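You operate a simulated robot arm through the tools that you are given. There is no shell and no other tool.

The job below is to be done with a simulated robot arm. You get a single attempt, and the scene is never put back.

Task
Fold the teal towel on the board and put it in the middle counter drawer.
Fine: blue flap over and back first, then the grey flap; keep it folded and shut the drawer. Where these are worked on the way, their far stop is far enough and under half their travel is too little: middle counter drawer.

It is judged by the outcome, as a careful person would: the job done as asked, and still so three seconds after it is handed in. It fails if anything else is knocked over, pushed out of place, dropped, spilled or broken. Flat cloth is picked up by pressing the open fingertips on it (5 to 10 N) and closing them slowly along it; thin cloth reads only 2 to 8 mm in the jaws.

Robot
A 7-joint arm with a two-finger parallel gripper, fixed in place. Base frame: the origin is on the floor under the middle of its stand, x ahead of it, y to its left, z up; the work surface is at about z = 910. Lengths are in mm, angles in degrees, forces in N, time in s.
With the tool pointing down near the work surface it reaches from about 320 to 740 mm from the base axis. Its first joint turns from -115.0 to 115.0 degrees. Payload 3.91 kg.
The TCP is the grasp point between the finger pads, 30 mm short of the fingertips. In the tool frame z runs along the fingers and y along their closing line. Largest opening 110 mm; finger width 20, thickness 10; the body of the gripper, 48 by 112 mm, starts 55 mm behind the TCP.
Orientation is that of the tool frame in the base frame, as a unit quaternion [x, y, z, w]. With the fingers straight down and closing along the base's y, the tool's x points along the base's -x, its y along +y and its z along -z.

Tools
- The arm moves only by the tool step_arm. Its argument "deltas" is a list of rows, each a list of 7 numbers: the turn, a rotation vector about the tool's x, y, z in degrees, then the shift along the tool's x, y, z in mm, then the closure, from 0 (fully open) to 1 (shut). In form: [[ax, ay, az, x, y, z, hand], ...]. A call has 1 to 20 rows; each row is the pose to reach, as a shift and turn from the pose commanded when the call began, along the tool's axes at that moment. A row lasts 0.2 s, in which the tool goes at most 50 mm and 8.6 degrees; a call with a longer step from one row to the next is refused whole, and so is a gripper value outside its range. A pose out of reach is approached as far as the arm can. The call stops where the force on the tool passes 80 N (or 10 N more than at its start, if that is more) or the arm is blocked; 0.2 s more then pass. Each finger travels about 108 mm/s and halts on what it meets, pressing with about 42 N; the grip force reading is that of the motor and also rises with nothing between the fingers. The clock runs only during rows and for 0.2 s after the last one: add rows that repeat a pose to give the fingers time. It gives the time, the measured TCP pose, the force on the tool (base axes), the opening and the grip force at its end, in the units of the frame above (readings bear some noise), with the torque about the TCP (base axes, N m) and any sound that the robot's microphone picked up.
- Cameras (640 x 400 px; columns grow to the right, rows downward): "scene" is fixed at [50.4, 501.4, 1626.8]; the picture's right is [-0.76, -0.65, 0.00], its down [-0.48, 0.56, -0.67] and it looks along [0.44, -0.51, -0.74] (base axes); focal length 310 px, centre (320, 200). "wrist" rides on the gripper at [72, 17, -103] in the tool frame; the picture's right is [-0.23, 0.97, 0.00], its down [-0.76, -0.18, -0.62] and it looks along [-0.61, -0.14, 0.78] (tool axes); focal length 222 px, centre (320, 200). There is no depth. A picture from a camera that has moved, and an enlarged one, comes with that camera's place and axes in the base frame and with its lens.
- camera(camera): a new picture of that camera. It takes no simulated time.
- lift_body(by): slides the trunk up (or, below 0, down) by that many mm; the arm rides with it, the base frame stays. It gives what a move gives, with no picture.
- inspect(camera, box): a new picture of the part [left, top, right, bottom] of that camera's present view, enlarged. It takes no simulated time.
- job_done(): hands the job in; it is judged then, once.

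Places have to be worked out from the pictures, the camera data and where the tool is seen. Open the gripper and draw the arm clear of the work before you hand the job in, unless the task says otherwise.

The tools are called after "Request:" as name(argument=value, ...) on one line, values as JSON. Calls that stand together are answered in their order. step_arm: Moves the arm, as the interface text tells. Its arguments: {"type":"object","properties":{"deltas":{"type":"array","items":{"type":"array","items":{"type":"number"}}}},"required":["deltas"]} The other tools are called the same way: lift_body (by) moves the trunk up or down; camera (camera) takes a picture; inspect (camera, box) takes an enlarged picture of a part of a camera's view; job_done () hands the job in.

At the start:

```text
clock: 0.0
eef_pos: [517.8, -165.9, 1202.3]
ee_rot: [0.001, 1.0, 0.0, 0.0]
contact_force: [-0.1, 0.1, 0.2]
moment: [0.0, 0.04, -0.01]
finger_gap: 110.0
grip_force: 0.1
trunk travel left (down, up): [-900.0, 90.0]
```

scene: 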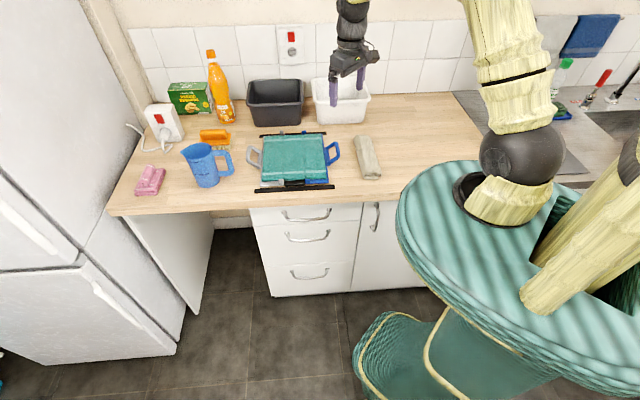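
wrist: 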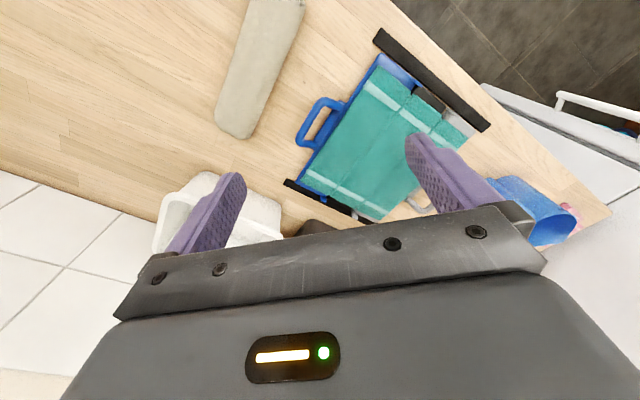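

I start by looking closely at the board, its flaps and the drawers before moving anything.

Request:
inspect(camera="scene", box=[220, 110, 400, 222])

Request:
inspect(camera="scene", box=[220, 180, 420, 305])

Request:
inspect(camera="wrist", box=[270, 20, 510, 240])

```text
3.56 times, centred on (310, 166) of scene
camera zoom: at [50.4, 501.4, 1626.8], right [-0.76, -0.65, 0.0], down [-0.48, 0.56, -0.67], along [0.44, -0.51, -0.74], focal length 1101 px, centre (356, 321)
```

zoom: 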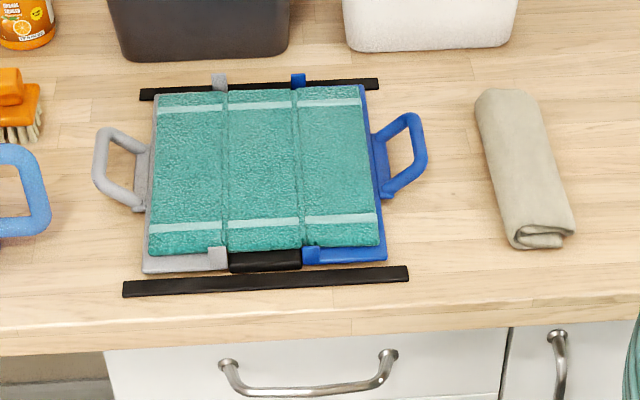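

```text
3.20 times, centred on (320, 242) of scene
camera zoom: at [50.4, 501.4, 1626.8], right [-0.76, -0.65, 0.0], down [-0.48, 0.56, -0.67], along [0.44, -0.51, -0.74], focal length 991 px, centre (320, 64)
```

zoom: 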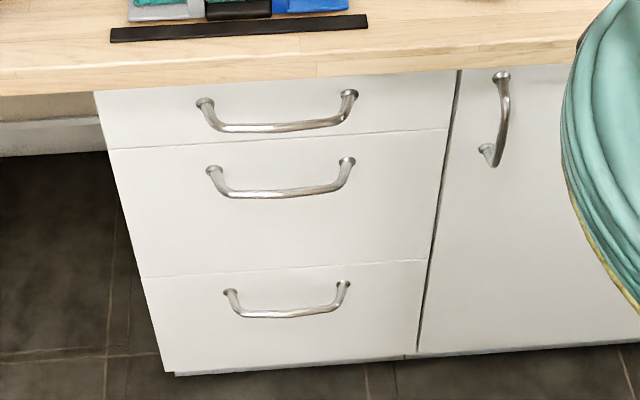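

```text
1.82 times, centred on (390, 130) of wrist
camera zoom: at [446.6, -147.5, 1304.7], right [0.23, 0.97, 0.0], down [0.76, -0.18, 0.62], along [0.61, -0.14, -0.78], focal length 404 px, centre (193, 327)
```

zoom: 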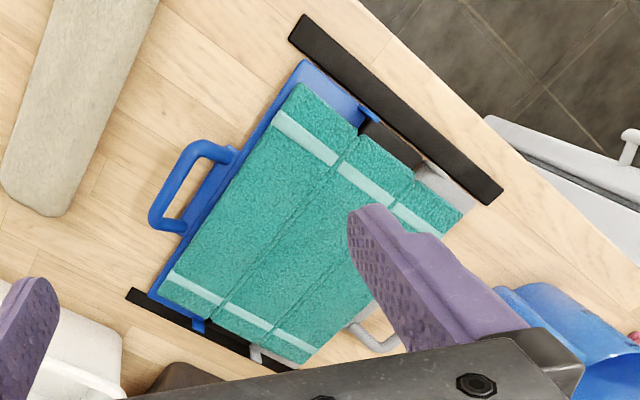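

The board lies at 45° to the base, with the blue handle near (568,-198) and the grey one near (791,33), which is close to the reach limit. I turn the tool 45° so it lines up with the board and move above it for a better look.

Request:
step_arm(deltas=[[0, 0, 7.5, -10, 25, 0, 0], [0, 0, 15, -20, 50, 0, 0], [0, 0, 22.5, -30, 75, 0, 0], [0, 0, 30, -40, 100, 0, 0], [0, 0, 37.5, -50, 125, 0, 0], [0, 0, 45, -62, 152, 0, 0], [0, 0, 45, -62, 152, 0, 0]])

Request:
camera(camera="wrist")

Request:
camera(camera="scene")

```text
clock: 1.6
eef_pos: [580.4, -15.1, 1202.3]
ee_rot: [0.383, 0.924, 0.0, 0.0]
contact_force: [-0.5, -0.6, -0.3]
moment: [0.02, 0.04, 0.0]
finger_gap: 109.9
grip_force: 0.0
trunk travel left (down, up): [-900.0, 90.0]
```

```text
taken
camera wrist: at [541.4, 48.4, 1305.1], right [0.85, 0.53, 0.0], down [0.41, -0.67, 0.62], along [0.33, -0.53, -0.78], focal length 222 px, centre (320, 200)
```

wrist: 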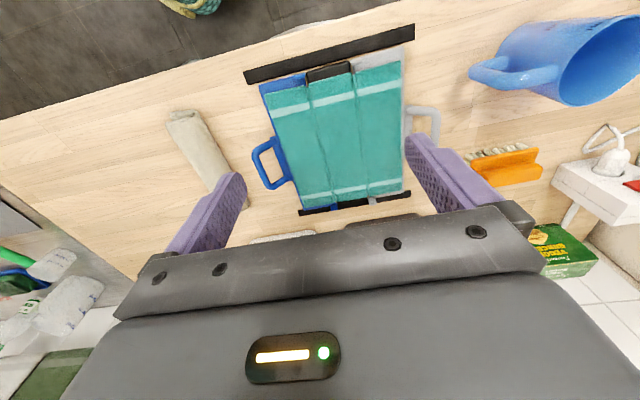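

```text
taken
```

scene: 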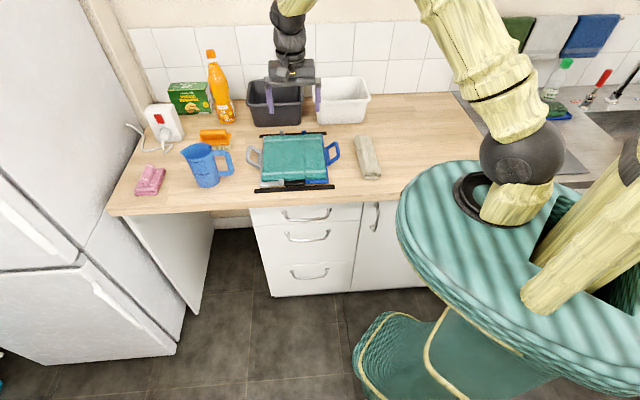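

The view lines up with the board now. I zoom on the handles and hinges.

Request:
inspect(camera="wrist", box=[230, 20, 460, 225])

Request:
inspect(camera="scene", box=[305, 125, 355, 195])

Request:
inspect(camera="scene", box=[235, 125, 285, 195])

```text
1.95 times, centred on (345, 122) of wrist
camera zoom: at [541.4, 48.4, 1305.1], right [0.85, 0.53, 0.0], down [0.41, -0.67, 0.62], along [0.33, -0.53, -0.78], focal length 433 px, centre (271, 351)
```

zoom: 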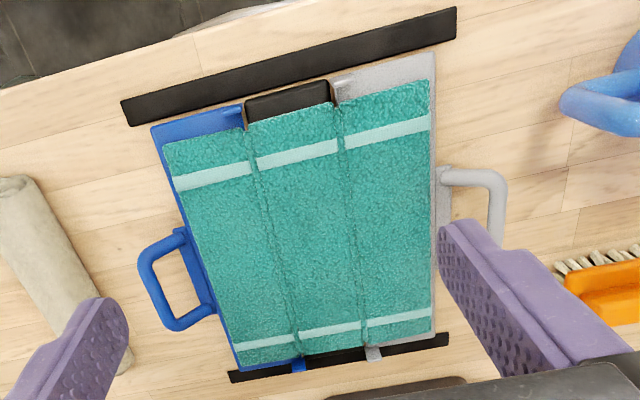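

```text
5.71 times, centred on (330, 160) of scene
camera zoom: at [50.4, 501.4, 1626.8], right [-0.76, -0.65, 0.0], down [-0.48, 0.56, -0.67], along [0.44, -0.51, -0.74], focal length 1769 px, centre (263, 429)
```

zoom: 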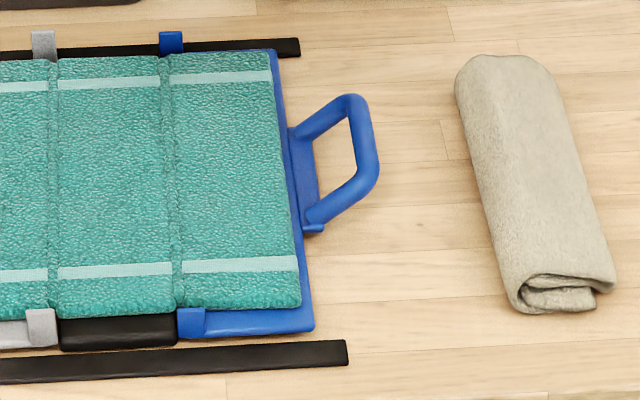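

```text
5.71 times, centred on (260, 160) of scene
camera zoom: at [50.4, 501.4, 1626.8], right [-0.76, -0.65, 0.0], down [-0.48, 0.56, -0.67], along [0.44, -0.51, -0.74], focal length 1769 px, centre (663, 429)
```

zoom: 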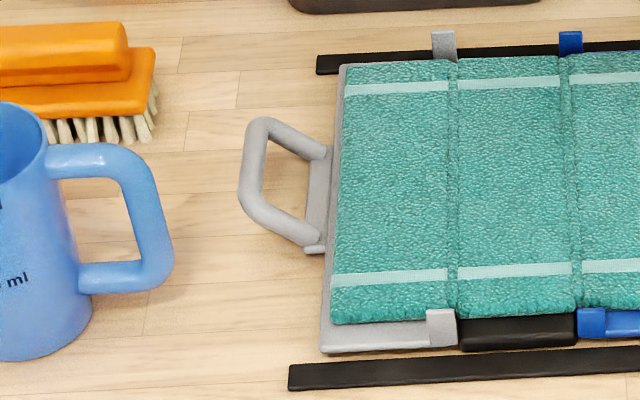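

Triangulating the blue handle from both views puts its bar at about (559,-185,951), raised 40 mm above the counter and running along the board's length. I move above it with the jaws half closed, so the inner finger will fit inside the handle loop.

Request:
step_arm(deltas=[[0, 0, 0, -18, -22, 20, 0.3], [0, 0, 0, -36, -45, 40, 0.6], [0, 0, 0, -54, -67, 70, 0.6], [0, 0, 0, -72, -90, 95, 0.6], [0, 0, 0, -90, -112, 120, 0.6], [0, 0, 0, -107, -134, 150, 0.6], [0, 0, 0, -107, -134, 150, 0.6]])

Request:
camera(camera="wrist")

Request:
inspect(camera="scene", box=[230, 60, 390, 200])

```text
clock: 3.2
eef_pos: [559.6, -183.3, 1052.4]
ee_rot: [0.382, 0.924, 0.0, 0.0]
contact_force: [0.6, -0.5, 0.6]
moment: [-0.01, 0.0, -0.01]
finger_gap: 44.1
grip_force: 0.0
trunk travel left (down, up): [-900.0, 90.0]
```

```text
taken
camera wrist: at [521.9, -119.2, 1156.3], right [0.85, 0.53, 0.0], down [0.41, -0.66, 0.62], along [0.33, -0.53, -0.78], focal length 222 px, centre (320, 200)
```

wrist: 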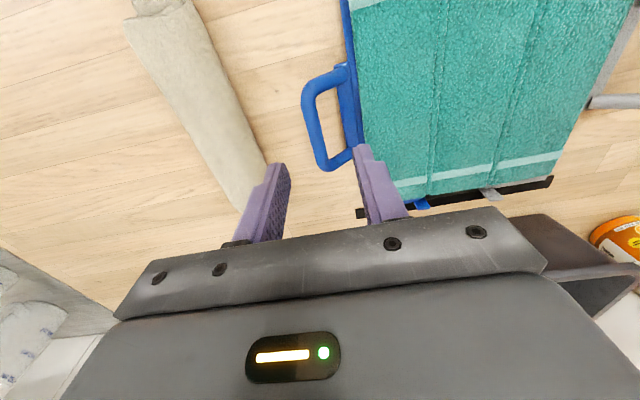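

```text
2.86 times, centred on (310, 130) of scene
camera zoom: at [50.4, 501.4, 1626.8], right [-0.76, -0.65, 0.0], down [-0.48, 0.56, -0.67], along [0.44, -0.51, -0.74], focal length 885 px, centre (349, 400)
```

zoom: 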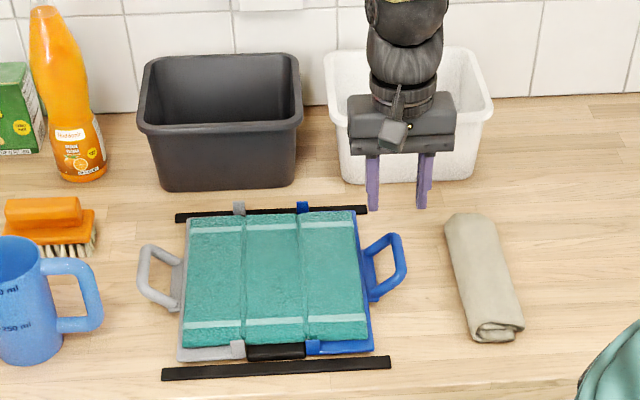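

The handle bar is at about u=264 (2 mm off the jaw centre), with free length from v=495 to 569. I centre over it and come down until the fingertips straddle the bar, then check.

Request:
step_arm(deltas=[[0, 0, 0, -5, -2, 0, 0.6], [0, 0, 0, -5, -2, 20, 0.6], [0, 0, 0, -5, -2, 40, 0.6], [0, 0, 0, -5, -2, 60, 0.6], [0, 0, 0, -5, -2, 72, 0.6]])

Request:
camera(camera="wrist")

Request:
inspect(camera="scene", box=[290, 110, 380, 190])

```text
clock: 4.4
eef_pos: [562.5, -187.3, 981.3]
ee_rot: [0.383, 0.924, -0.001, 0.0]
contact_force: [-0.3, 0.3, 0.2]
moment: [0.02, 0.02, -0.04]
finger_gap: 44.0
grip_force: 0.0
trunk travel left (down, up): [-900.0, 90.0]
```

```text
taken
camera wrist: at [525.2, -123.5, 1083.3], right [0.85, 0.53, 0.0], down [0.41, -0.66, 0.62], along [0.33, -0.53, -0.78], focal length 222 px, centre (320, 200)
```

wrist: 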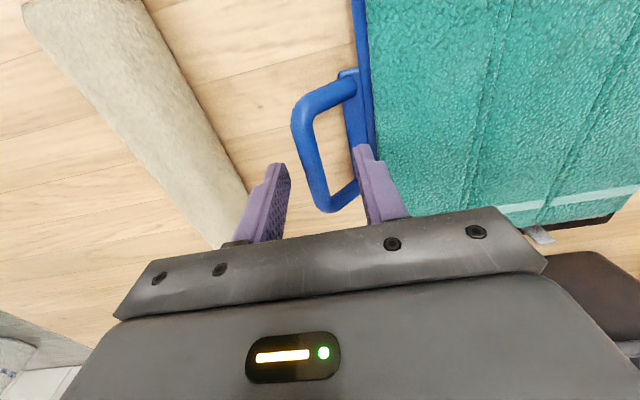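

```text
5.00 times, centred on (335, 150) of scene
camera zoom: at [50.4, 501.4, 1626.8], right [-0.76, -0.65, 0.0], down [-0.48, 0.56, -0.67], along [0.44, -0.51, -0.74], focal length 1548 px, centre (245, 450)
```

zoom: 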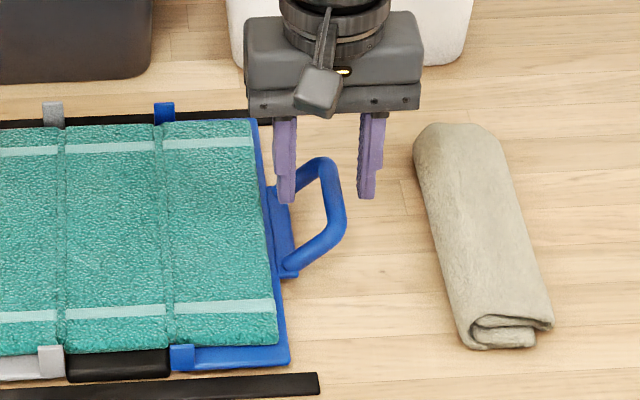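

The bar appears about 4 mm outward of the jaw centre (u≈261). I shift over, lower another 12 mm, and narrow the jaws to about 26 mm to check centring before gripping.

Request:
step_arm(deltas=[[0, 0, 0, 0, -4, 0, 0.6], [0, 0, 0, 0, -4, 6, 0.6], [0, 0, 0, 0, -4, 12, 0.6], [0, 0, 0, 0, -4, 12, 0.76], [0, 0, 0, 0, -4, 12, 0.76]])

Request:
inspect(camera="wrist", box=[240, 60, 420, 260])

Request:
inspect(camera="scene", box=[300, 120, 360, 180])

```text
clock: 5.6
eef_pos: [561.1, -190.5, 968.8]
ee_rot: [0.382, 0.924, 0.001, 0.0]
contact_force: [-0.1, -0.9, -0.5]
moment: [0.02, -0.03, 0.0]
finger_gap: 26.3
grip_force: 0.1
trunk travel left (down, up): [-900.0, 90.0]
```

```text
2.00 times, centred on (330, 160) of wrist
camera zoom: at [522.5, -126.5, 1071.1], right [0.85, 0.53, 0.0], down [0.41, -0.66, 0.62], along [0.33, -0.53, -0.78], focal length 444 px, centre (300, 280)
```

zoom: 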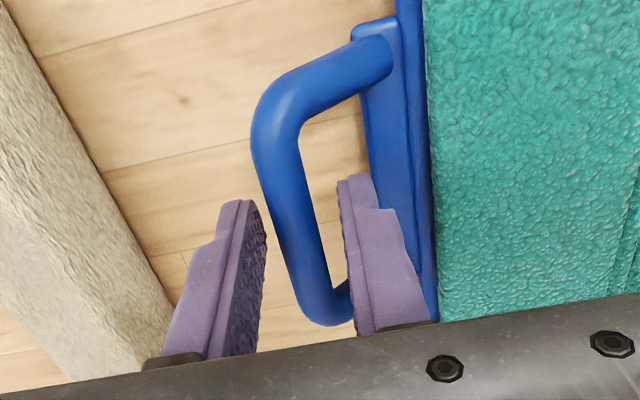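

```text
6.67 times, centred on (330, 150) of scene
camera zoom: at [50.4, 501.4, 1626.8], right [-0.76, -0.65, 0.0], down [-0.48, 0.56, -0.67], along [0.44, -0.51, -0.74], focal length 2064 px, centre (253, 533)
```

zoom: 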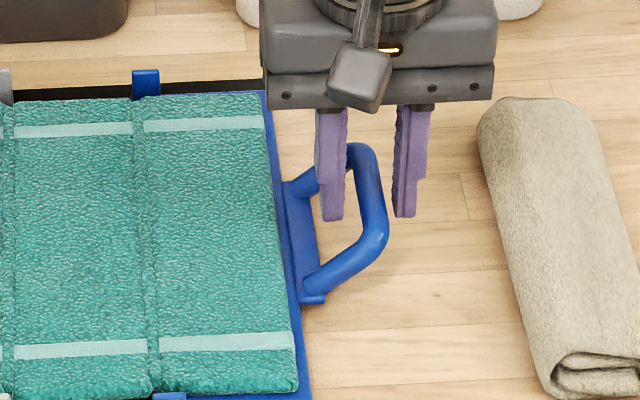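

The bar is between the fingertips and about 2.5 mm outward of centre. I shift that much and close slowly, watching the reaction force.

Request:
step_arm(deltas=[[0, 0, 0, 0, -2.5, 0, 0.76], [0, 0, 0, 0, -2.5, 0, 0.79], [0, 0, 0, 0, -2.5, 0, 0.82], [0, 0, 0, 0, -2.5, 0, 0.84], [0, 0, 0, 0, -2.5, 0, 0.86]])

Request:
inspect(camera="wrist", box=[240, 60, 420, 260])

```text
clock: 6.8
eef_pos: [559.3, -191.5, 968.3]
ee_rot: [0.383, 0.924, 0.0, 0.0]
contact_force: [1.4, 1.7, -0.2]
moment: [0.02, -0.01, -0.01]
finger_gap: 16.9
grip_force: 1.0
trunk travel left (down, up): [-900.0, 90.0]
```

```text
2.00 times, centred on (330, 160) of wrist
camera zoom: at [520.8, -127.9, 1070.8], right [0.85, 0.53, 0.0], down [0.41, -0.66, 0.62], along [0.33, -0.53, -0.78], focal length 444 px, centre (300, 280)
```

zoom: 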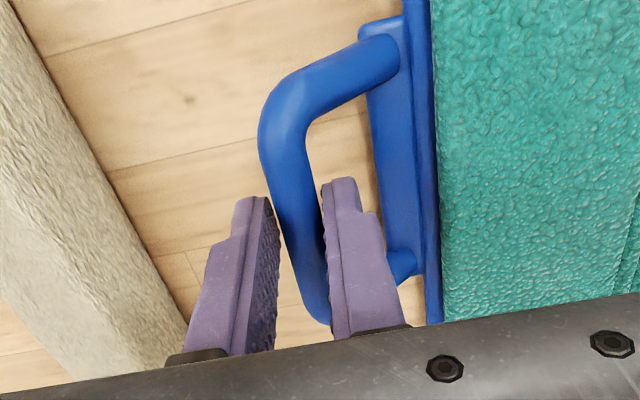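

The inner finger touches first with about 2 N. I back off 1 mm toward the board and close fully.

Request:
step_arm(deltas=[[0, 0, 0, 0, 1, 0, 0.86], [0, 0, 0, 0, 1, 0, 0.88], [0, 0, 0, 0, 1, 0, 0.9], [0, 0, 0, 0, 1, 0, 1.0], [0, 0, 0, 0, 1, 0, 1.0]])

```text
clock: 8.0
eef_pos: [559.2, -191.5, 968.7]
ee_rot: [0.383, 0.924, 0.0, 0.0]
contact_force: [3.5, 4.9, 1.8]
moment: [0.21, -0.03, -0.48]
finger_gap: 13.2
grip_force: 41.9
trunk travel left (down, up): [-900.0, 90.0]
```

The grip is solid (13 mm bar, 42 N). I start lifting the blue flap along an estimated arc about the hinge at u≈386, in a small first piece to read the forces.

Request:
step_arm(deltas=[[0, 0, 0, 0, 0.6, -4, 1], [0, 0, 0, 0, 1.7, -8.7, 1], [0, 0, 0, 0, 2.8, -13, 1], [0, 0, 0, 0, 4, -17.3, 1], [0, 0, 0, 0, 5.4, -21.5, 1], [0, 0, 0, 0, 6.9, -25.7, 1]])

Request:
inspect(camera="scene", box=[230, 100, 390, 200])

```text
clock: 9.4
eef_pos: [564.3, -188.1, 992.9]
ee_rot: [0.383, 0.924, -0.001, -0.001]
contact_force: [2.4, 2.3, -0.6]
moment: [-0.26, -0.2, -0.26]
finger_gap: 13.1
grip_force: 42.0
trunk travel left (down, up): [-900.0, 90.0]
```

```text
4.00 times, centred on (310, 150) of scene
camera zoom: at [50.4, 501.4, 1626.8], right [-0.76, -0.65, 0.0], down [-0.48, 0.56, -0.67], along [0.44, -0.51, -0.74], focal length 1238 px, centre (360, 400)
```

zoom: 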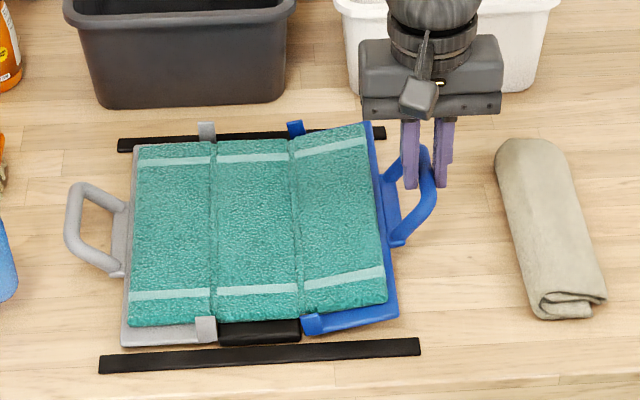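

The flap is rising with only ~3 N of force, so the arc estimate is good. I continue to about 55°.

Request:
step_arm(deltas=[[0, 0, 0, 0, 4.4, -10.2, 1], [0, 0, 0, 0, 9.7, -20, 1], [0, 0, 0, 0, 15.9, -29.3, 1], [0, 0, 0, 0, 22.8, -38, 1], [0, 0, 0, 0, 30.5, -46.1, 1], [0, 0, 0, 0, 38.8, -53.5, 1], [0, 0, 0, 0, 47.7, -60.1, 1]])

Request:
inspect(camera="scene", box=[230, 80, 390, 200])

```text
clock: 11.0
eef_pos: [597.9, -153.5, 1054.7]
ee_rot: [0.382, 0.924, -0.001, 0.0]
contact_force: [-3.8, -1.7, 3.9]
moment: [-0.2, 0.09, 0.07]
finger_gap: 13.3
grip_force: 41.8
trunk travel left (down, up): [-900.0, 90.0]
```

```text
3.33 times, centred on (310, 140) of scene
camera zoom: at [50.4, 501.4, 1626.8], right [-0.76, -0.65, 0.0], down [-0.48, 0.56, -0.67], along [0.44, -0.51, -0.74], focal length 1032 px, centre (353, 400)
```

zoom: 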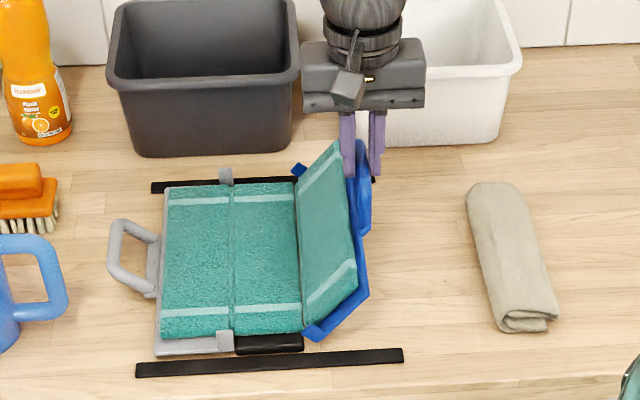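

A small radial push shows my arc is slightly too tight; I widen the radius by 2 mm and go on to near vertical.

Request:
step_arm(deltas=[[0, 0, 0, 0, 5, -5, 1], [0, 0, 0, 0, 10.6, -9, 1], [0, 0, 0, 0, 16.7, -12, 1], [0, 0, 0, 0, 22.9, -14.4, 1], [0, 0, 0, 0, 35.7, -18.8, 1], [0, 0, 0, 0, 48.9, -21.8, 1]])

Request:
inspect(camera="scene", box=[230, 80, 390, 200])

```text
clock: 12.4
eef_pos: [632.5, -118.0, 1075.5]
ee_rot: [0.383, 0.924, 0.0, -0.002]
contact_force: [-0.1, -0.6, -0.2]
moment: [0.14, 0.27, 0.32]
finger_gap: 13.0
grip_force: 42.3
trunk travel left (down, up): [-900.0, 90.0]
```

```text
3.33 times, centred on (310, 140) of scene
camera zoom: at [50.4, 501.4, 1626.8], right [-0.76, -0.65, 0.0], down [-0.48, 0.56, -0.67], along [0.44, -0.51, -0.74], focal length 1032 px, centre (353, 400)
```

zoom: 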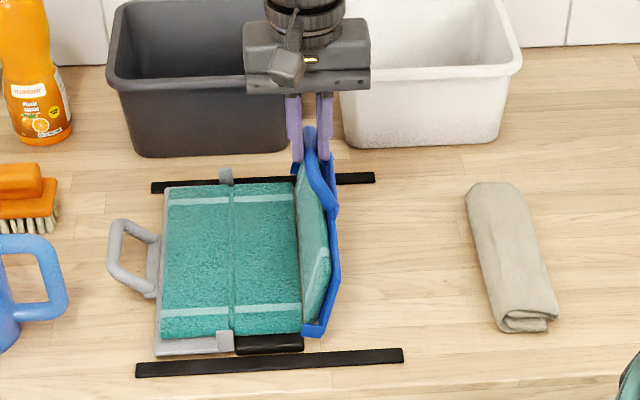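

Forces are almost zero at about 80°. I carry the flap over past vertical.

Request:
step_arm(deltas=[[0, 0, 0, 0, 13.5, -1.7, 1], [0, 0, 0, 0, 27, -1.9, 1], [0, 0, 0, 0, 40.5, -0.7, 1], [0, 0, 0, 0, 53.9, 1.8, 1], [0, 0, 0, 0, 66.8, 5.8, 1], [0, 0, 0, 0, 79.3, 11.1, 1], [0, 0, 0, 0, 91.2, 17.7, 1]])

Request:
inspect(camera="scene", box=[230, 80, 390, 200])

```text
clock: 14.0
eef_pos: [695.1, -56.9, 1063.5]
ee_rot: [0.384, 0.923, 0.0, 0.004]
contact_force: [-12.2, -13.9, 23.2]
moment: [-0.05, 0.72, 0.17]
finger_gap: 13.6
grip_force: 42.4
trunk travel left (down, up): [-900.0, 90.0]
```

```text
3.33 times, centred on (310, 140) of scene
camera zoom: at [50.4, 501.4, 1626.8], right [-0.76, -0.65, 0.0], down [-0.48, 0.56, -0.67], along [0.44, -0.51, -0.74], focal length 1032 px, centre (353, 400)
```

zoom: 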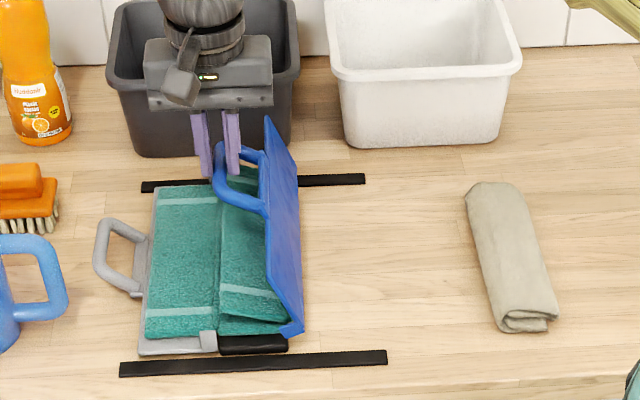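

The force rose to about 30 N and the board slid roughly 15 mm toward the fridge, so something is resisting. I stop and look closely before going further.

Request:
inspect(camera="scene", box=[265, 95, 325, 170])

Request:
camera(camera="wrist")

Request:
inspect(camera="wrist", box=[220, 60, 440, 240])

```text
5.33 times, centred on (295, 132) of scene
camera zoom: at [50.4, 501.4, 1626.8], right [-0.76, -0.65, 0.0], down [-0.48, 0.56, -0.67], along [0.44, -0.51, -0.74], focal length 1651 px, centre (453, 560)
```

zoom: 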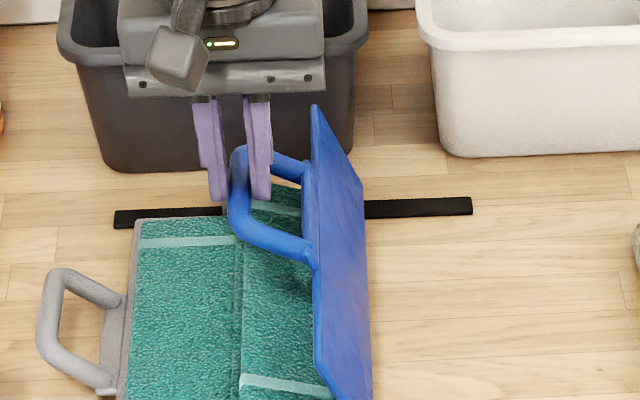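

```text
taken
camera wrist: at [656.3, 7.4, 1165.1], right [0.85, 0.53, 0.0], down [0.41, -0.66, 0.63], along [0.33, -0.53, -0.78], focal length 222 px, centre (320, 200)
```

wrist: 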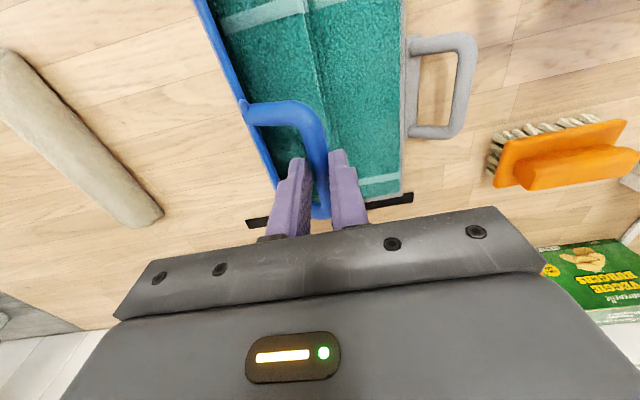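

```text
2.22 times, centred on (330, 150) of wrist
camera zoom: at [656.3, 7.4, 1165.1], right [0.85, 0.53, 0.0], down [0.41, -0.66, 0.63], along [0.33, -0.53, -0.78], focal length 494 px, centre (298, 311)
```

zoom: 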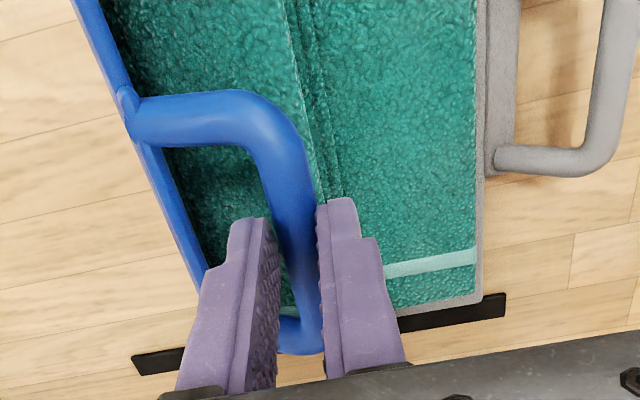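

The towel's blue third has already dropped over onto the centre panel (its stripes now sit higher), and the flap itself appears to have hit its stop at about 110°. I back off along the arc to relieve the force.

Request:
step_arm(deltas=[[0, 0, 0, 0, -4, -2.5, 1], [0, 0, 0, 0, -8, -5, 1], [0, 0, 0, 0, -12, -7, 1]])

Request:
inspect(camera="scene", box=[230, 80, 390, 200])

Request:
camera(camera="wrist")

```text
clock: 14.8
eef_pos: [689.7, -62.0, 1067.0]
ee_rot: [0.383, 0.924, 0.001, 0.002]
contact_force: [12.1, -1.6, 11.7]
moment: [-0.27, -0.81, 0.14]
finger_gap: 13.2
grip_force: 41.8
trunk travel left (down, up): [-900.0, 90.0]
```

```text
3.33 times, centred on (310, 140) of scene
camera zoom: at [50.4, 501.4, 1626.8], right [-0.76, -0.65, 0.0], down [-0.48, 0.56, -0.67], along [0.44, -0.51, -0.74], focal length 1032 px, centre (353, 400)
```

zoom: 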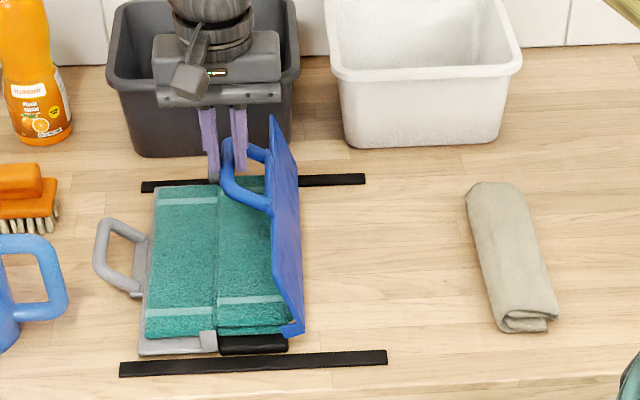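

```text
taken
camera wrist: at [651.0, 1.6, 1169.1], right [0.85, 0.53, 0.0], down [0.41, -0.66, 0.62], along [0.33, -0.53, -0.78], focal length 222 px, centre (320, 200)
```

wrist: 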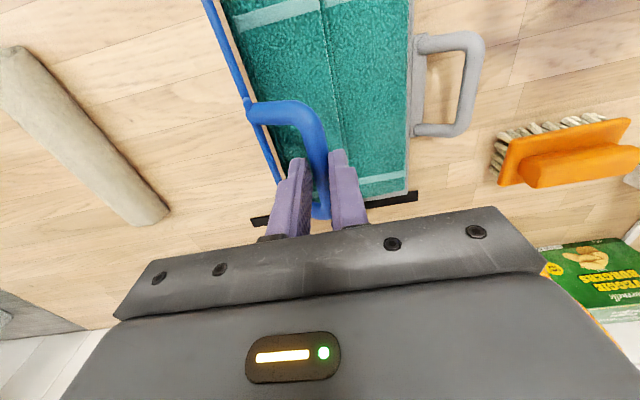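

I zoom in to tell whether the towel third is still on the flap or already lying on the centre.

Request:
inspect(camera="wrist", box=[190, 0, 430, 220])

Request:
inspect(camera="scene", box=[260, 110, 330, 190])

```text
1.82 times, centred on (310, 110) of wrist
camera zoom: at [651.0, 1.6, 1169.1], right [0.85, 0.53, 0.0], down [0.41, -0.66, 0.62], along [0.33, -0.53, -0.78], focal length 404 px, centre (338, 364)
```

zoom: 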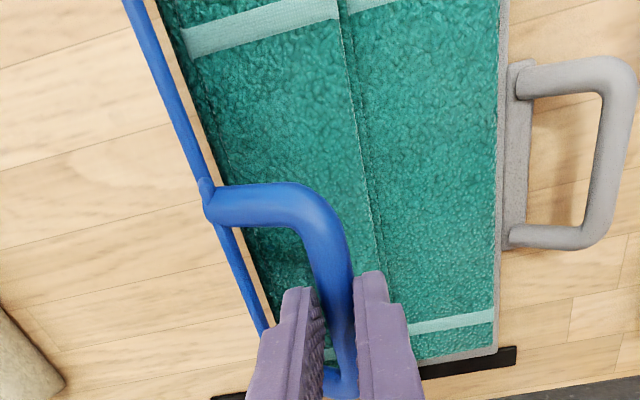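

```text
5.00 times, centred on (295, 150) of scene
camera zoom: at [50.4, 501.4, 1626.8], right [-0.76, -0.65, 0.0], down [-0.48, 0.56, -0.67], along [0.44, -0.51, -0.74], focal length 1548 px, centre (445, 450)
```

zoom: 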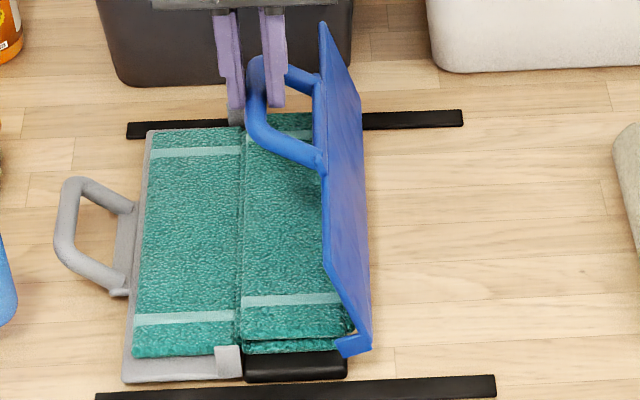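

Two towel layers are clearly visible at the front edge and the flap stands alone, so the blue third is folded. I return the flap on a refitted arc (hinge now at u≈402, radius 130), first to vertical.

Request:
step_arm(deltas=[[0, 0, 0, 0, 0, -3, 1], [0, 0, 0, 0, -7.6, -8.6, 1], [0, 0, 0, 0, -18.6, -11, 1], [0, 0, 0, 0, -29.9, -12.5, 1], [0, 0, 0, 0, -45.7, -12.9, 1]])

Request:
inspect(camera="scene", box=[230, 80, 390, 200])

```text
clock: 16.0
eef_pos: [655.2, -94.7, 1077.3]
ee_rot: [0.382, 0.924, 0.0, -0.001]
contact_force: [3.2, -3.5, 5.4]
moment: [0.03, 0.03, -0.04]
finger_gap: 13.4
grip_force: 42.3
trunk travel left (down, up): [-900.0, 90.0]
```

```text
3.33 times, centred on (310, 140) of scene
camera zoom: at [50.4, 501.4, 1626.8], right [-0.76, -0.65, 0.0], down [-0.48, 0.56, -0.67], along [0.44, -0.51, -0.74], focal length 1032 px, centre (353, 400)
```

zoom: 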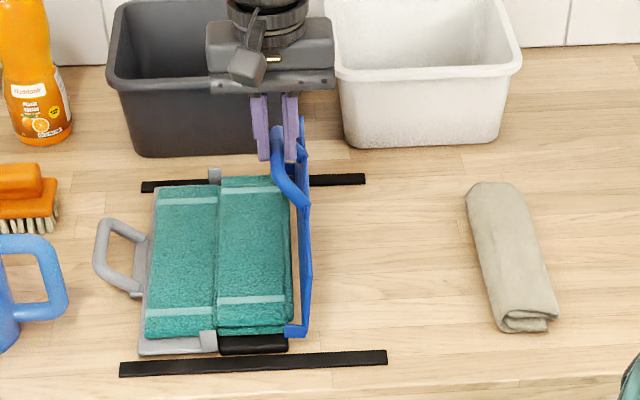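

The blue third lies folded and the flap is free with ~6 N. I bring it back down to about 22° and check.

Request:
step_arm(deltas=[[0, 0, 0, -0.5, -13.6, 1.2, 1], [0, 0, 0, -0.5, -26.9, 3.8, 1], [0, 0, 0, -0.5, -40, 7.7, 1], [0, 0, 0, -0.5, -52.5, 13.1, 1], [0, 0, 0, -0.5, -64.4, 19.7, 1], [0, 0, 0, -0.5, -75.5, 27.5, 1], [0, 0, 0, -0.5, -85.8, 36.4, 1], [0, 0, 0, -0.5, -95.1, 46.3, 1]])

Request:
inspect(camera="scene", box=[230, 80, 390, 200])

```text
clock: 17.8
eef_pos: [588.6, -161.2, 1031.8]
ee_rot: [0.383, 0.924, 0.0, 0.001]
contact_force: [-1.1, 4.9, 0.6]
moment: [0.48, 0.35, -0.26]
finger_gap: 13.4
grip_force: 42.4
trunk travel left (down, up): [-900.0, 90.0]
```

```text
3.33 times, centred on (310, 140) of scene
camera zoom: at [50.4, 501.4, 1626.8], right [-0.76, -0.65, 0.0], down [-0.48, 0.56, -0.67], along [0.44, -0.51, -0.74], focal length 1032 px, centre (353, 400)
```

zoom: 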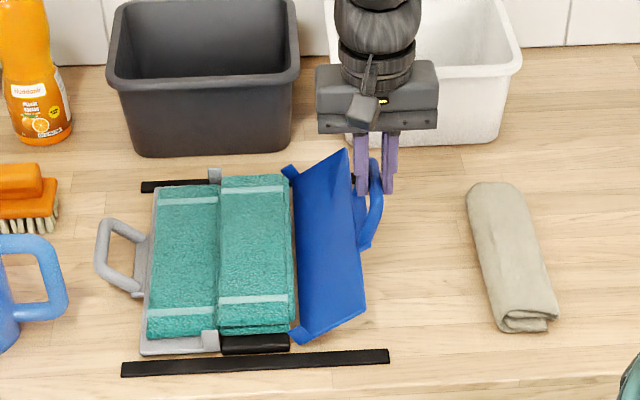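

Clean so far. I lower the flap to nearly flat.

Request:
step_arm(deltas=[[0, 0, 0, 0, -8.2, 10.9, 1], [0, 0, 0, 0, -15.2, 22.6, 1], [0, 0, 0, 0, -20.9, 34.9, 1], [0, 0, 0, 0, -24.7, 45.6, 1], [0, 0, 0, 0, -27.1, 54.4, 1], [0, 0, 0, 0, -28.3, 60, 1]])

Request:
inspect(camera="scene", box=[230, 80, 390, 200])

```text
clock: 19.2
eef_pos: [569.9, -181.0, 971.9]
ee_rot: [0.382, 0.924, 0.0, 0.0]
contact_force: [-0.4, 6.5, 0.4]
moment: [0.48, 0.21, -0.59]
finger_gap: 13.1
grip_force: 42.0
trunk travel left (down, up): [-900.0, 90.0]
```

```text
3.33 times, centred on (310, 140) of scene
camera zoom: at [50.4, 501.4, 1626.8], right [-0.76, -0.65, 0.0], down [-0.48, 0.56, -0.67], along [0.44, -0.51, -0.74], focal length 1032 px, centre (353, 400)
```

zoom: 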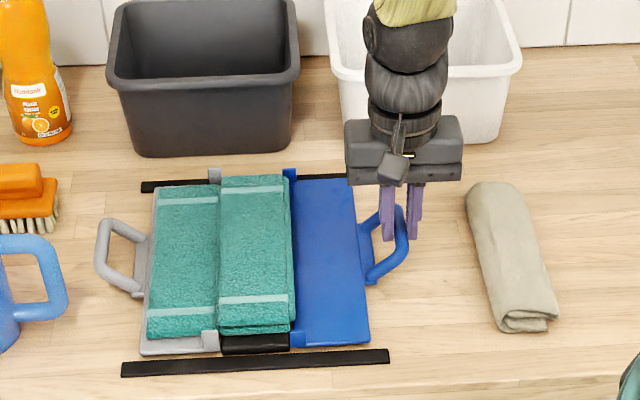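

The flap is back and nearly flat with the fold intact. I lower the last 3 mm, then gently drag the board back about 13 mm by the handle to where it started.

Request:
step_arm(deltas=[[0, 0, 0, 0, -0.5, 1.5, 1], [0, 0, 0, 0, -1, 3, 1], [0, 0, 0, 0, -3, 3, 1], [0, 0, 0, 0, -5, 3, 1], [0, 0, 0, 0, -7, 3, 1], [0, 0, 0, 0, -9, 3, 1], [0, 0, 0, 0, -11, 3, 1], [0, 0, 0, 0, -13, 3, 1], [0, 0, 0, 0, -15, 3, 1]])

Request:
inspect(camera="scene", box=[230, 80, 390, 200])

```text
clock: 21.2
eef_pos: [560.0, -193.7, 968.1]
ee_rot: [0.383, 0.924, -0.001, -0.001]
contact_force: [12.9, 11.9, 10.0]
moment: [-0.19, -0.9, -0.11]
finger_gap: 13.5
grip_force: 42.2
trunk travel left (down, up): [-900.0, 90.0]
```

```text
3.33 times, centred on (310, 140) of scene
camera zoom: at [50.4, 501.4, 1626.8], right [-0.76, -0.65, 0.0], down [-0.48, 0.56, -0.67], along [0.44, -0.51, -0.74], focal length 1032 px, centre (353, 400)
```

zoom: 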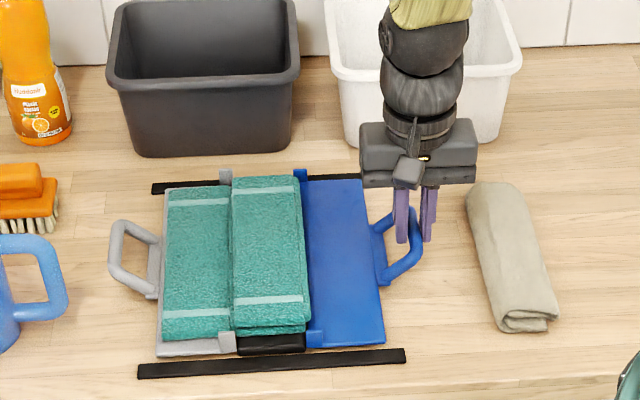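

The board is back in its original spot. I relieve the tension, open the jaws a little and lift straight off the blue handle.

Request:
step_arm(deltas=[[0, 0, 0, 0, 3, -1.5, 1], [0, 0, 0, 0, 3, -1.5, 0.85], [0, 0, 0, 0, 3, -1.5, 0.72], [0, 0, 0, 0, 3, -1.5, 0.72], [0, 0, 0, 0, 3, -12, 0.72], [0, 0, 0, 0, 3, -40, 0.72], [0, 0, 0, 0, 3, -80, 0.72], [0, 0, 0, 0, 3, -125, 0.6]])

Request:
inspect(camera="scene", box=[230, 80, 390, 200])

```text
clock: 23.0
eef_pos: [558.1, -188.8, 1094.6]
ee_rot: [0.383, 0.924, 0.001, 0.0]
contact_force: [0.5, 0.2, 0.2]
moment: [0.01, 0.0, -0.01]
finger_gap: 43.8
grip_force: 0.2
trunk travel left (down, up): [-900.0, 90.0]
```

```text
3.33 times, centred on (310, 140) of scene
camera zoom: at [50.4, 501.4, 1626.8], right [-0.76, -0.65, 0.0], down [-0.48, 0.56, -0.67], along [0.44, -0.51, -0.74], focal length 1032 px, centre (353, 400)
```

zoom: 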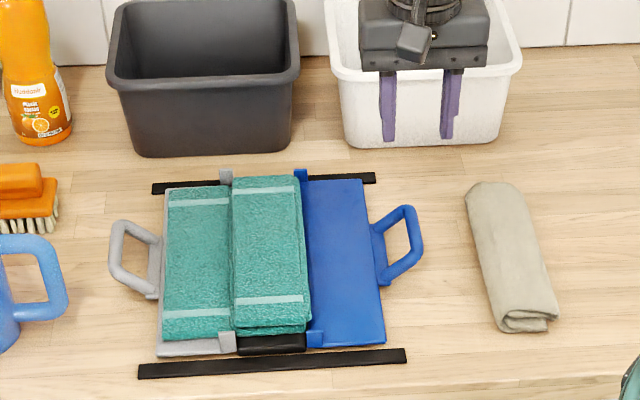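

The blue handle is released and the fold is undisturbed. The grey handle is about 785 mm out, so I move over with the tool tilted 30° outward to gain reach and take a look from there.

Request:
step_arm(deltas=[[0, 0, 0, -1, 30, -30, 0.6], [0, 0, 0, -2, 75, -40, 0.6], [-5, 0, 0, -2, 120, -40, 0.6], [-10, 0, 0, -2, 165, -40, 0.6], [-15, 0, 0, -2, 210, -30, 0.6], [-20, 0, 0, -2, 240, -10, 0.6], [-25, 0, 0, -2, 255, 5, 0.6], [-30, 0, 0, -2, 259, 15, 0.6], [-30, 0, 0, -2, 259, 15, 0.6]])

Request:
camera(camera="wrist")

Request:
camera(camera="scene")

```text
clock: 25.0
eef_pos: [746.6, -8.0, 1079.4]
ee_rot: [0.371, 0.892, 0.239, 0.099]
contact_force: [-0.3, 0.2, -0.3]
moment: [0.0, -0.02, -0.04]
finger_gap: 44.0
grip_force: 0.0
trunk travel left (down, up): [-900.0, 90.0]
```

```text
taken
camera wrist: at [669.7, 16.8, 1176.6], right [0.76, 0.43, 0.49], down [0.21, -0.87, 0.45], along [0.62, -0.24, -0.75], focal length 222 px, centre (320, 200)
```

wrist: 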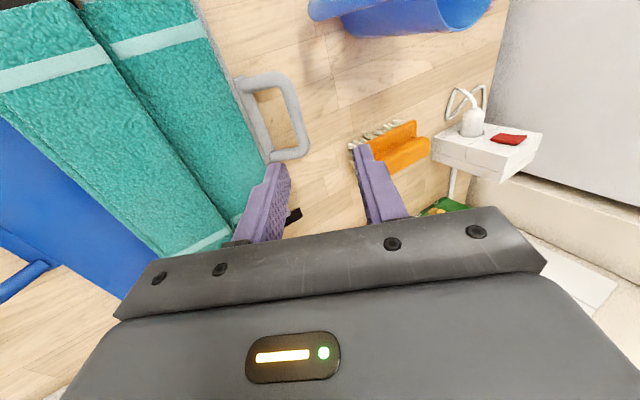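

```text
taken
```

scene: 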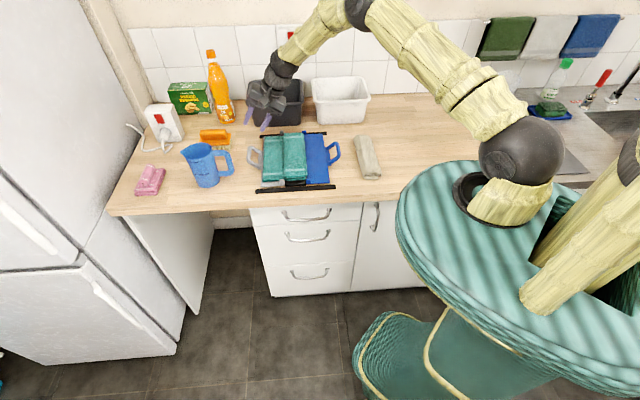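

The tilted pose is reached exactly. The wrist view puts the grey bar at about u=566, v=500–567, and I move down in line with it along the tilted finger direction and look again.

Request:
step_arm(deltas=[[0, 0, 0, 0, -13, 23, 0.6], [0, 0, 0, 0, -25.4, 45.4, 0.6], [0, 0, 0, 0, -25.4, 58, 0.6], [0, 0, 0, 0, -25.4, 70, 0.6], [0, 0, 0, 0, -25.4, 80, 0.6]])

Request:
camera(camera="wrist")

Request:
inspect(camera="scene", box=[220, 80, 320, 200])

```text
clock: 26.2
eef_pos: [758.0, 5.2, 997.2]
ee_rot: [0.37, 0.892, 0.239, 0.099]
contact_force: [-0.7, 0.3, 0.2]
moment: [-0.01, 0.0, 0.0]
finger_gap: 44.0
grip_force: 0.1
trunk travel left (down, up): [-900.0, 90.0]
```

```text
taken
camera wrist: at [681.1, 29.6, 1094.1], right [0.76, 0.44, 0.49], down [0.21, -0.87, 0.45], along [0.62, -0.24, -0.75], focal length 222 px, centre (320, 200)
```

wrist: 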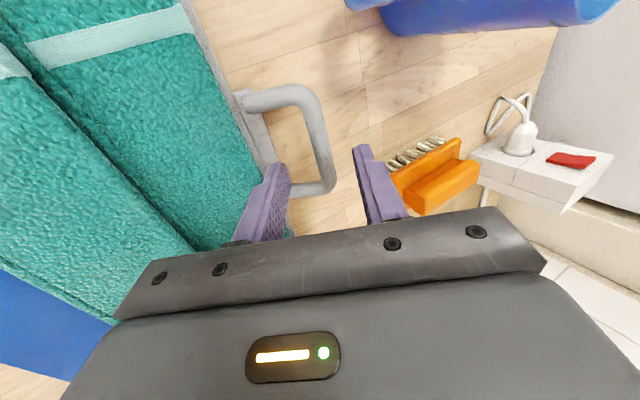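

```text
3.33 times, centred on (270, 140) of scene
camera zoom: at [50.4, 501.4, 1626.8], right [-0.76, -0.65, 0.0], down [-0.48, 0.56, -0.67], along [0.44, -0.51, -0.74], focal length 1032 px, centre (487, 400)
```

zoom: 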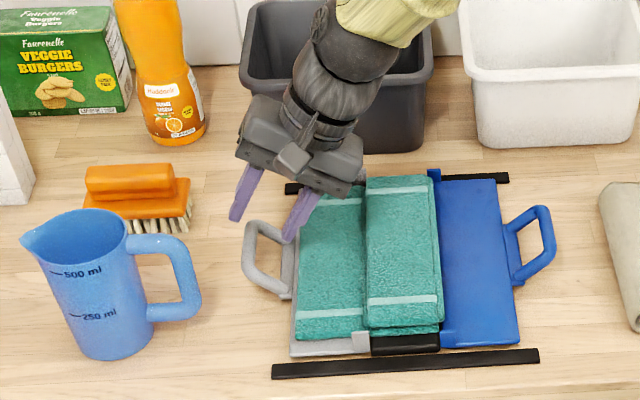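

The bar is centred within about 1 mm of the jaw line and the fingers meet the loop squarely. I advance 35 mm along the fingers so one goes into the loop, then check.

Request:
step_arm(deltas=[[0, 0, 0, 0, 1, 10, 0.66], [0, 0, 0, 0, 1, 20, 0.66], [0, 0, 0, 0, 1, 28, 0.66], [0, 0, 0, 0, 1, 35, 0.66], [0, 0, 0, 0, 1, 35, 0.76]])

Request:
inspect(camera="wrist", box=[230, 60, 410, 240])

Request:
inspect(camera="scene", box=[220, 110, 300, 190])

```text
clock: 27.4
eef_pos: [771.1, 17.4, 966.0]
ee_rot: [0.37, 0.892, 0.239, 0.099]
contact_force: [0.9, -0.3, 0.0]
moment: [0.01, 0.02, 0.01]
finger_gap: 26.4
grip_force: 0.1
trunk travel left (down, up): [-900.0, 90.0]
```

```text
2.22 times, centred on (320, 150) of wrist
camera zoom: at [694.7, 41.9, 1063.6], right [0.76, 0.44, 0.49], down [0.21, -0.87, 0.45], along [0.62, -0.24, -0.75], focal length 494 px, centre (320, 311)
```

zoom: 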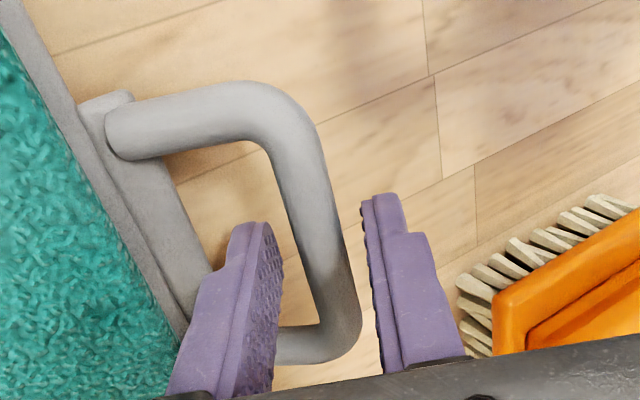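

```text
5.00 times, centred on (260, 150) of scene
camera zoom: at [50.4, 501.4, 1626.8], right [-0.76, -0.65, 0.0], down [-0.48, 0.56, -0.67], along [0.44, -0.51, -0.74], focal length 1548 px, centre (620, 450)
```

zoom: 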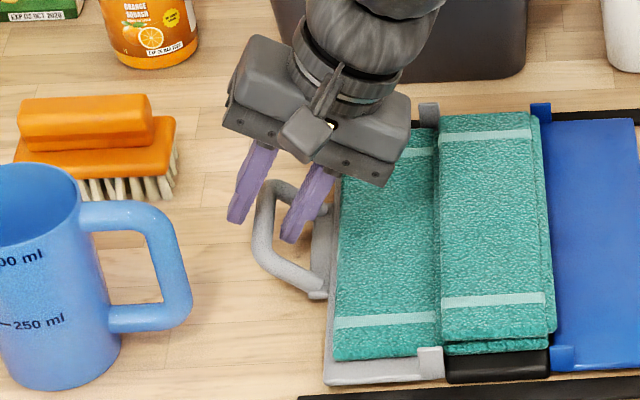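

The bar is between the pads, about 1 mm inward. I shift by 1 mm and close gently.

Request:
step_arm(deltas=[[0, 0, 0, 0, -1, 0, 0.79], [0, 0, 0, 0, -1, 0, 0.82], [0, 0, 0, 0, -1, 0, 0.85], [0, 0, 0, 0, -1, 0, 0.87]])

Request:
inspect(camera="wrist", box=[230, 60, 410, 240])

```text
clock: 28.4
eef_pos: [770.7, 16.7, 965.3]
ee_rot: [0.37, 0.892, 0.239, 0.099]
contact_force: [0.4, 1.2, 0.6]
moment: [-0.02, -0.05, -0.02]
finger_gap: 14.6
grip_force: 0.2
trunk travel left (down, up): [-900.0, 90.0]
```

```text
2.22 times, centred on (320, 150) of wrist
camera zoom: at [694.3, 41.3, 1063.5], right [0.76, 0.44, 0.49], down [0.21, -0.87, 0.45], along [0.62, -0.24, -0.75], focal length 494 px, centre (320, 311)
```

zoom: 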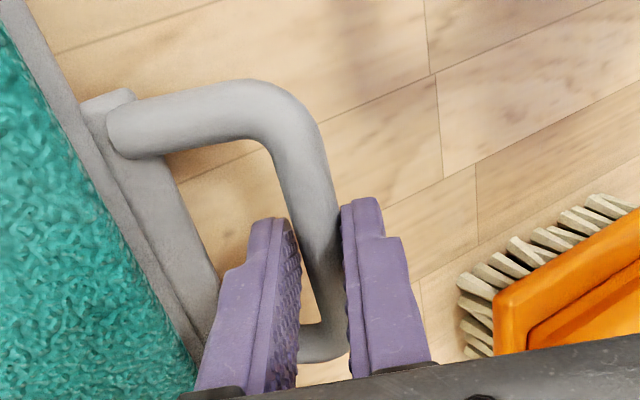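

Well centred with a 14.6 mm gap and almost no force. I close fully on the bar.

Request:
step_arm(deltas=[[0, 0, 0, 0, 0, 0, 0.89], [0, 0, 0, 0, 0, 0, 1], [0, 0, 0, 0, 0, 0, 1]])

```text
clock: 29.2
eef_pos: [771.3, 15.9, 966.5]
ee_rot: [0.37, 0.892, 0.239, 0.099]
contact_force: [1.1, 0.9, 1.1]
moment: [-0.26, -0.36, 0.73]
finger_gap: 13.6
grip_force: 41.9
trunk travel left (down, up): [-900.0, 90.0]
```

The grey handle is gripped. I start lifting on the mirrored arc (hinge at about u=437), a small piece first to check forces.

Request:
step_arm(deltas=[[0, 0, 0, 0, 2.05, -5.75, 1], [0, 0, 0, 0, 3.96, -12.26, 1], [0, 0, 0, 0, 5.53, -18.98, 1], [0, 0, 0, 0, 6.82, -25.62, 1]])

Request:
inspect(camera="scene", box=[210, 80, 370, 200])

```text
clock: 30.2
eef_pos: [766.6, 12.0, 992.4]
ee_rot: [0.369, 0.892, 0.24, 0.099]
contact_force: [6.8, 4.9, 2.1]
moment: [-0.33, -0.6, 0.45]
finger_gap: 13.7
grip_force: 41.9
trunk travel left (down, up): [-900.0, 90.0]
```

```text
3.33 times, centred on (290, 140) of scene
camera zoom: at [50.4, 501.4, 1626.8], right [-0.76, -0.65, 0.0], down [-0.48, 0.56, -0.67], along [0.44, -0.51, -0.74], focal length 1032 px, centre (420, 400)
```

zoom: 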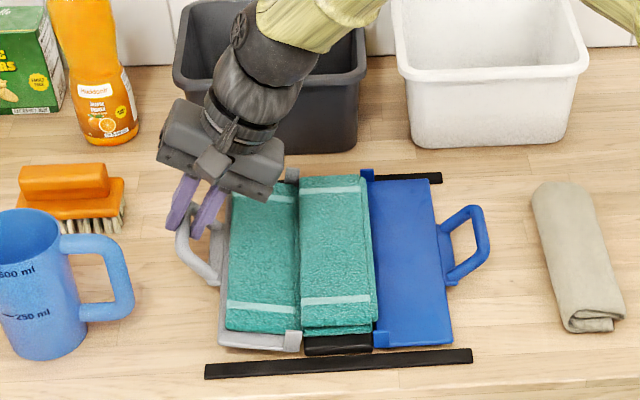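

About 8 N outward, so my arc is slightly tight here; I add 2 mm outward and go on to about 40°.

Request:
step_arm(deltas=[[0, 0, 0, 0, 1.7, 0, 1], [0, 0, 0, 0, 2.76, -7.99, 1], [0, 0, 0, 0, 3.31, -19.33, 1], [0, 0, 0, 0, 2.83, -30.7, 1], [0, 0, 0, 0, 1.35, -41.94, 1]])

Request:
inspect(camera="scene", box=[210, 80, 370, 200])

```text
clock: 31.4
eef_pos: [753.7, -2.1, 1030.5]
ee_rot: [0.369, 0.892, 0.24, 0.101]
contact_force: [12.8, 8.0, 12.4]
moment: [-0.03, -0.5, 0.47]
finger_gap: 13.3
grip_force: 42.3
trunk travel left (down, up): [-900.0, 90.0]
```

```text
3.33 times, centred on (290, 140) of scene
camera zoom: at [50.4, 501.4, 1626.8], right [-0.76, -0.65, 0.0], down [-0.48, 0.56, -0.67], along [0.44, -0.51, -0.74], focal length 1032 px, centre (420, 400)
```

zoom: 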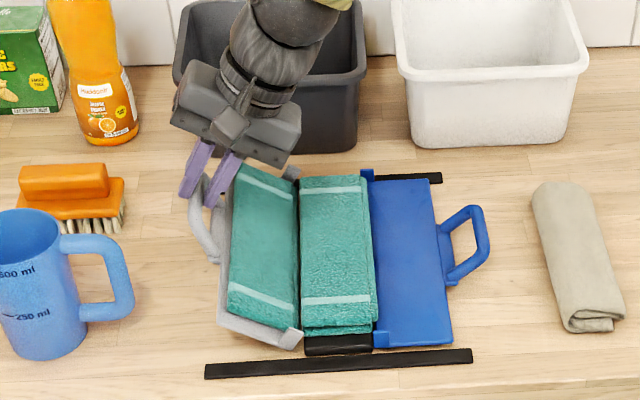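

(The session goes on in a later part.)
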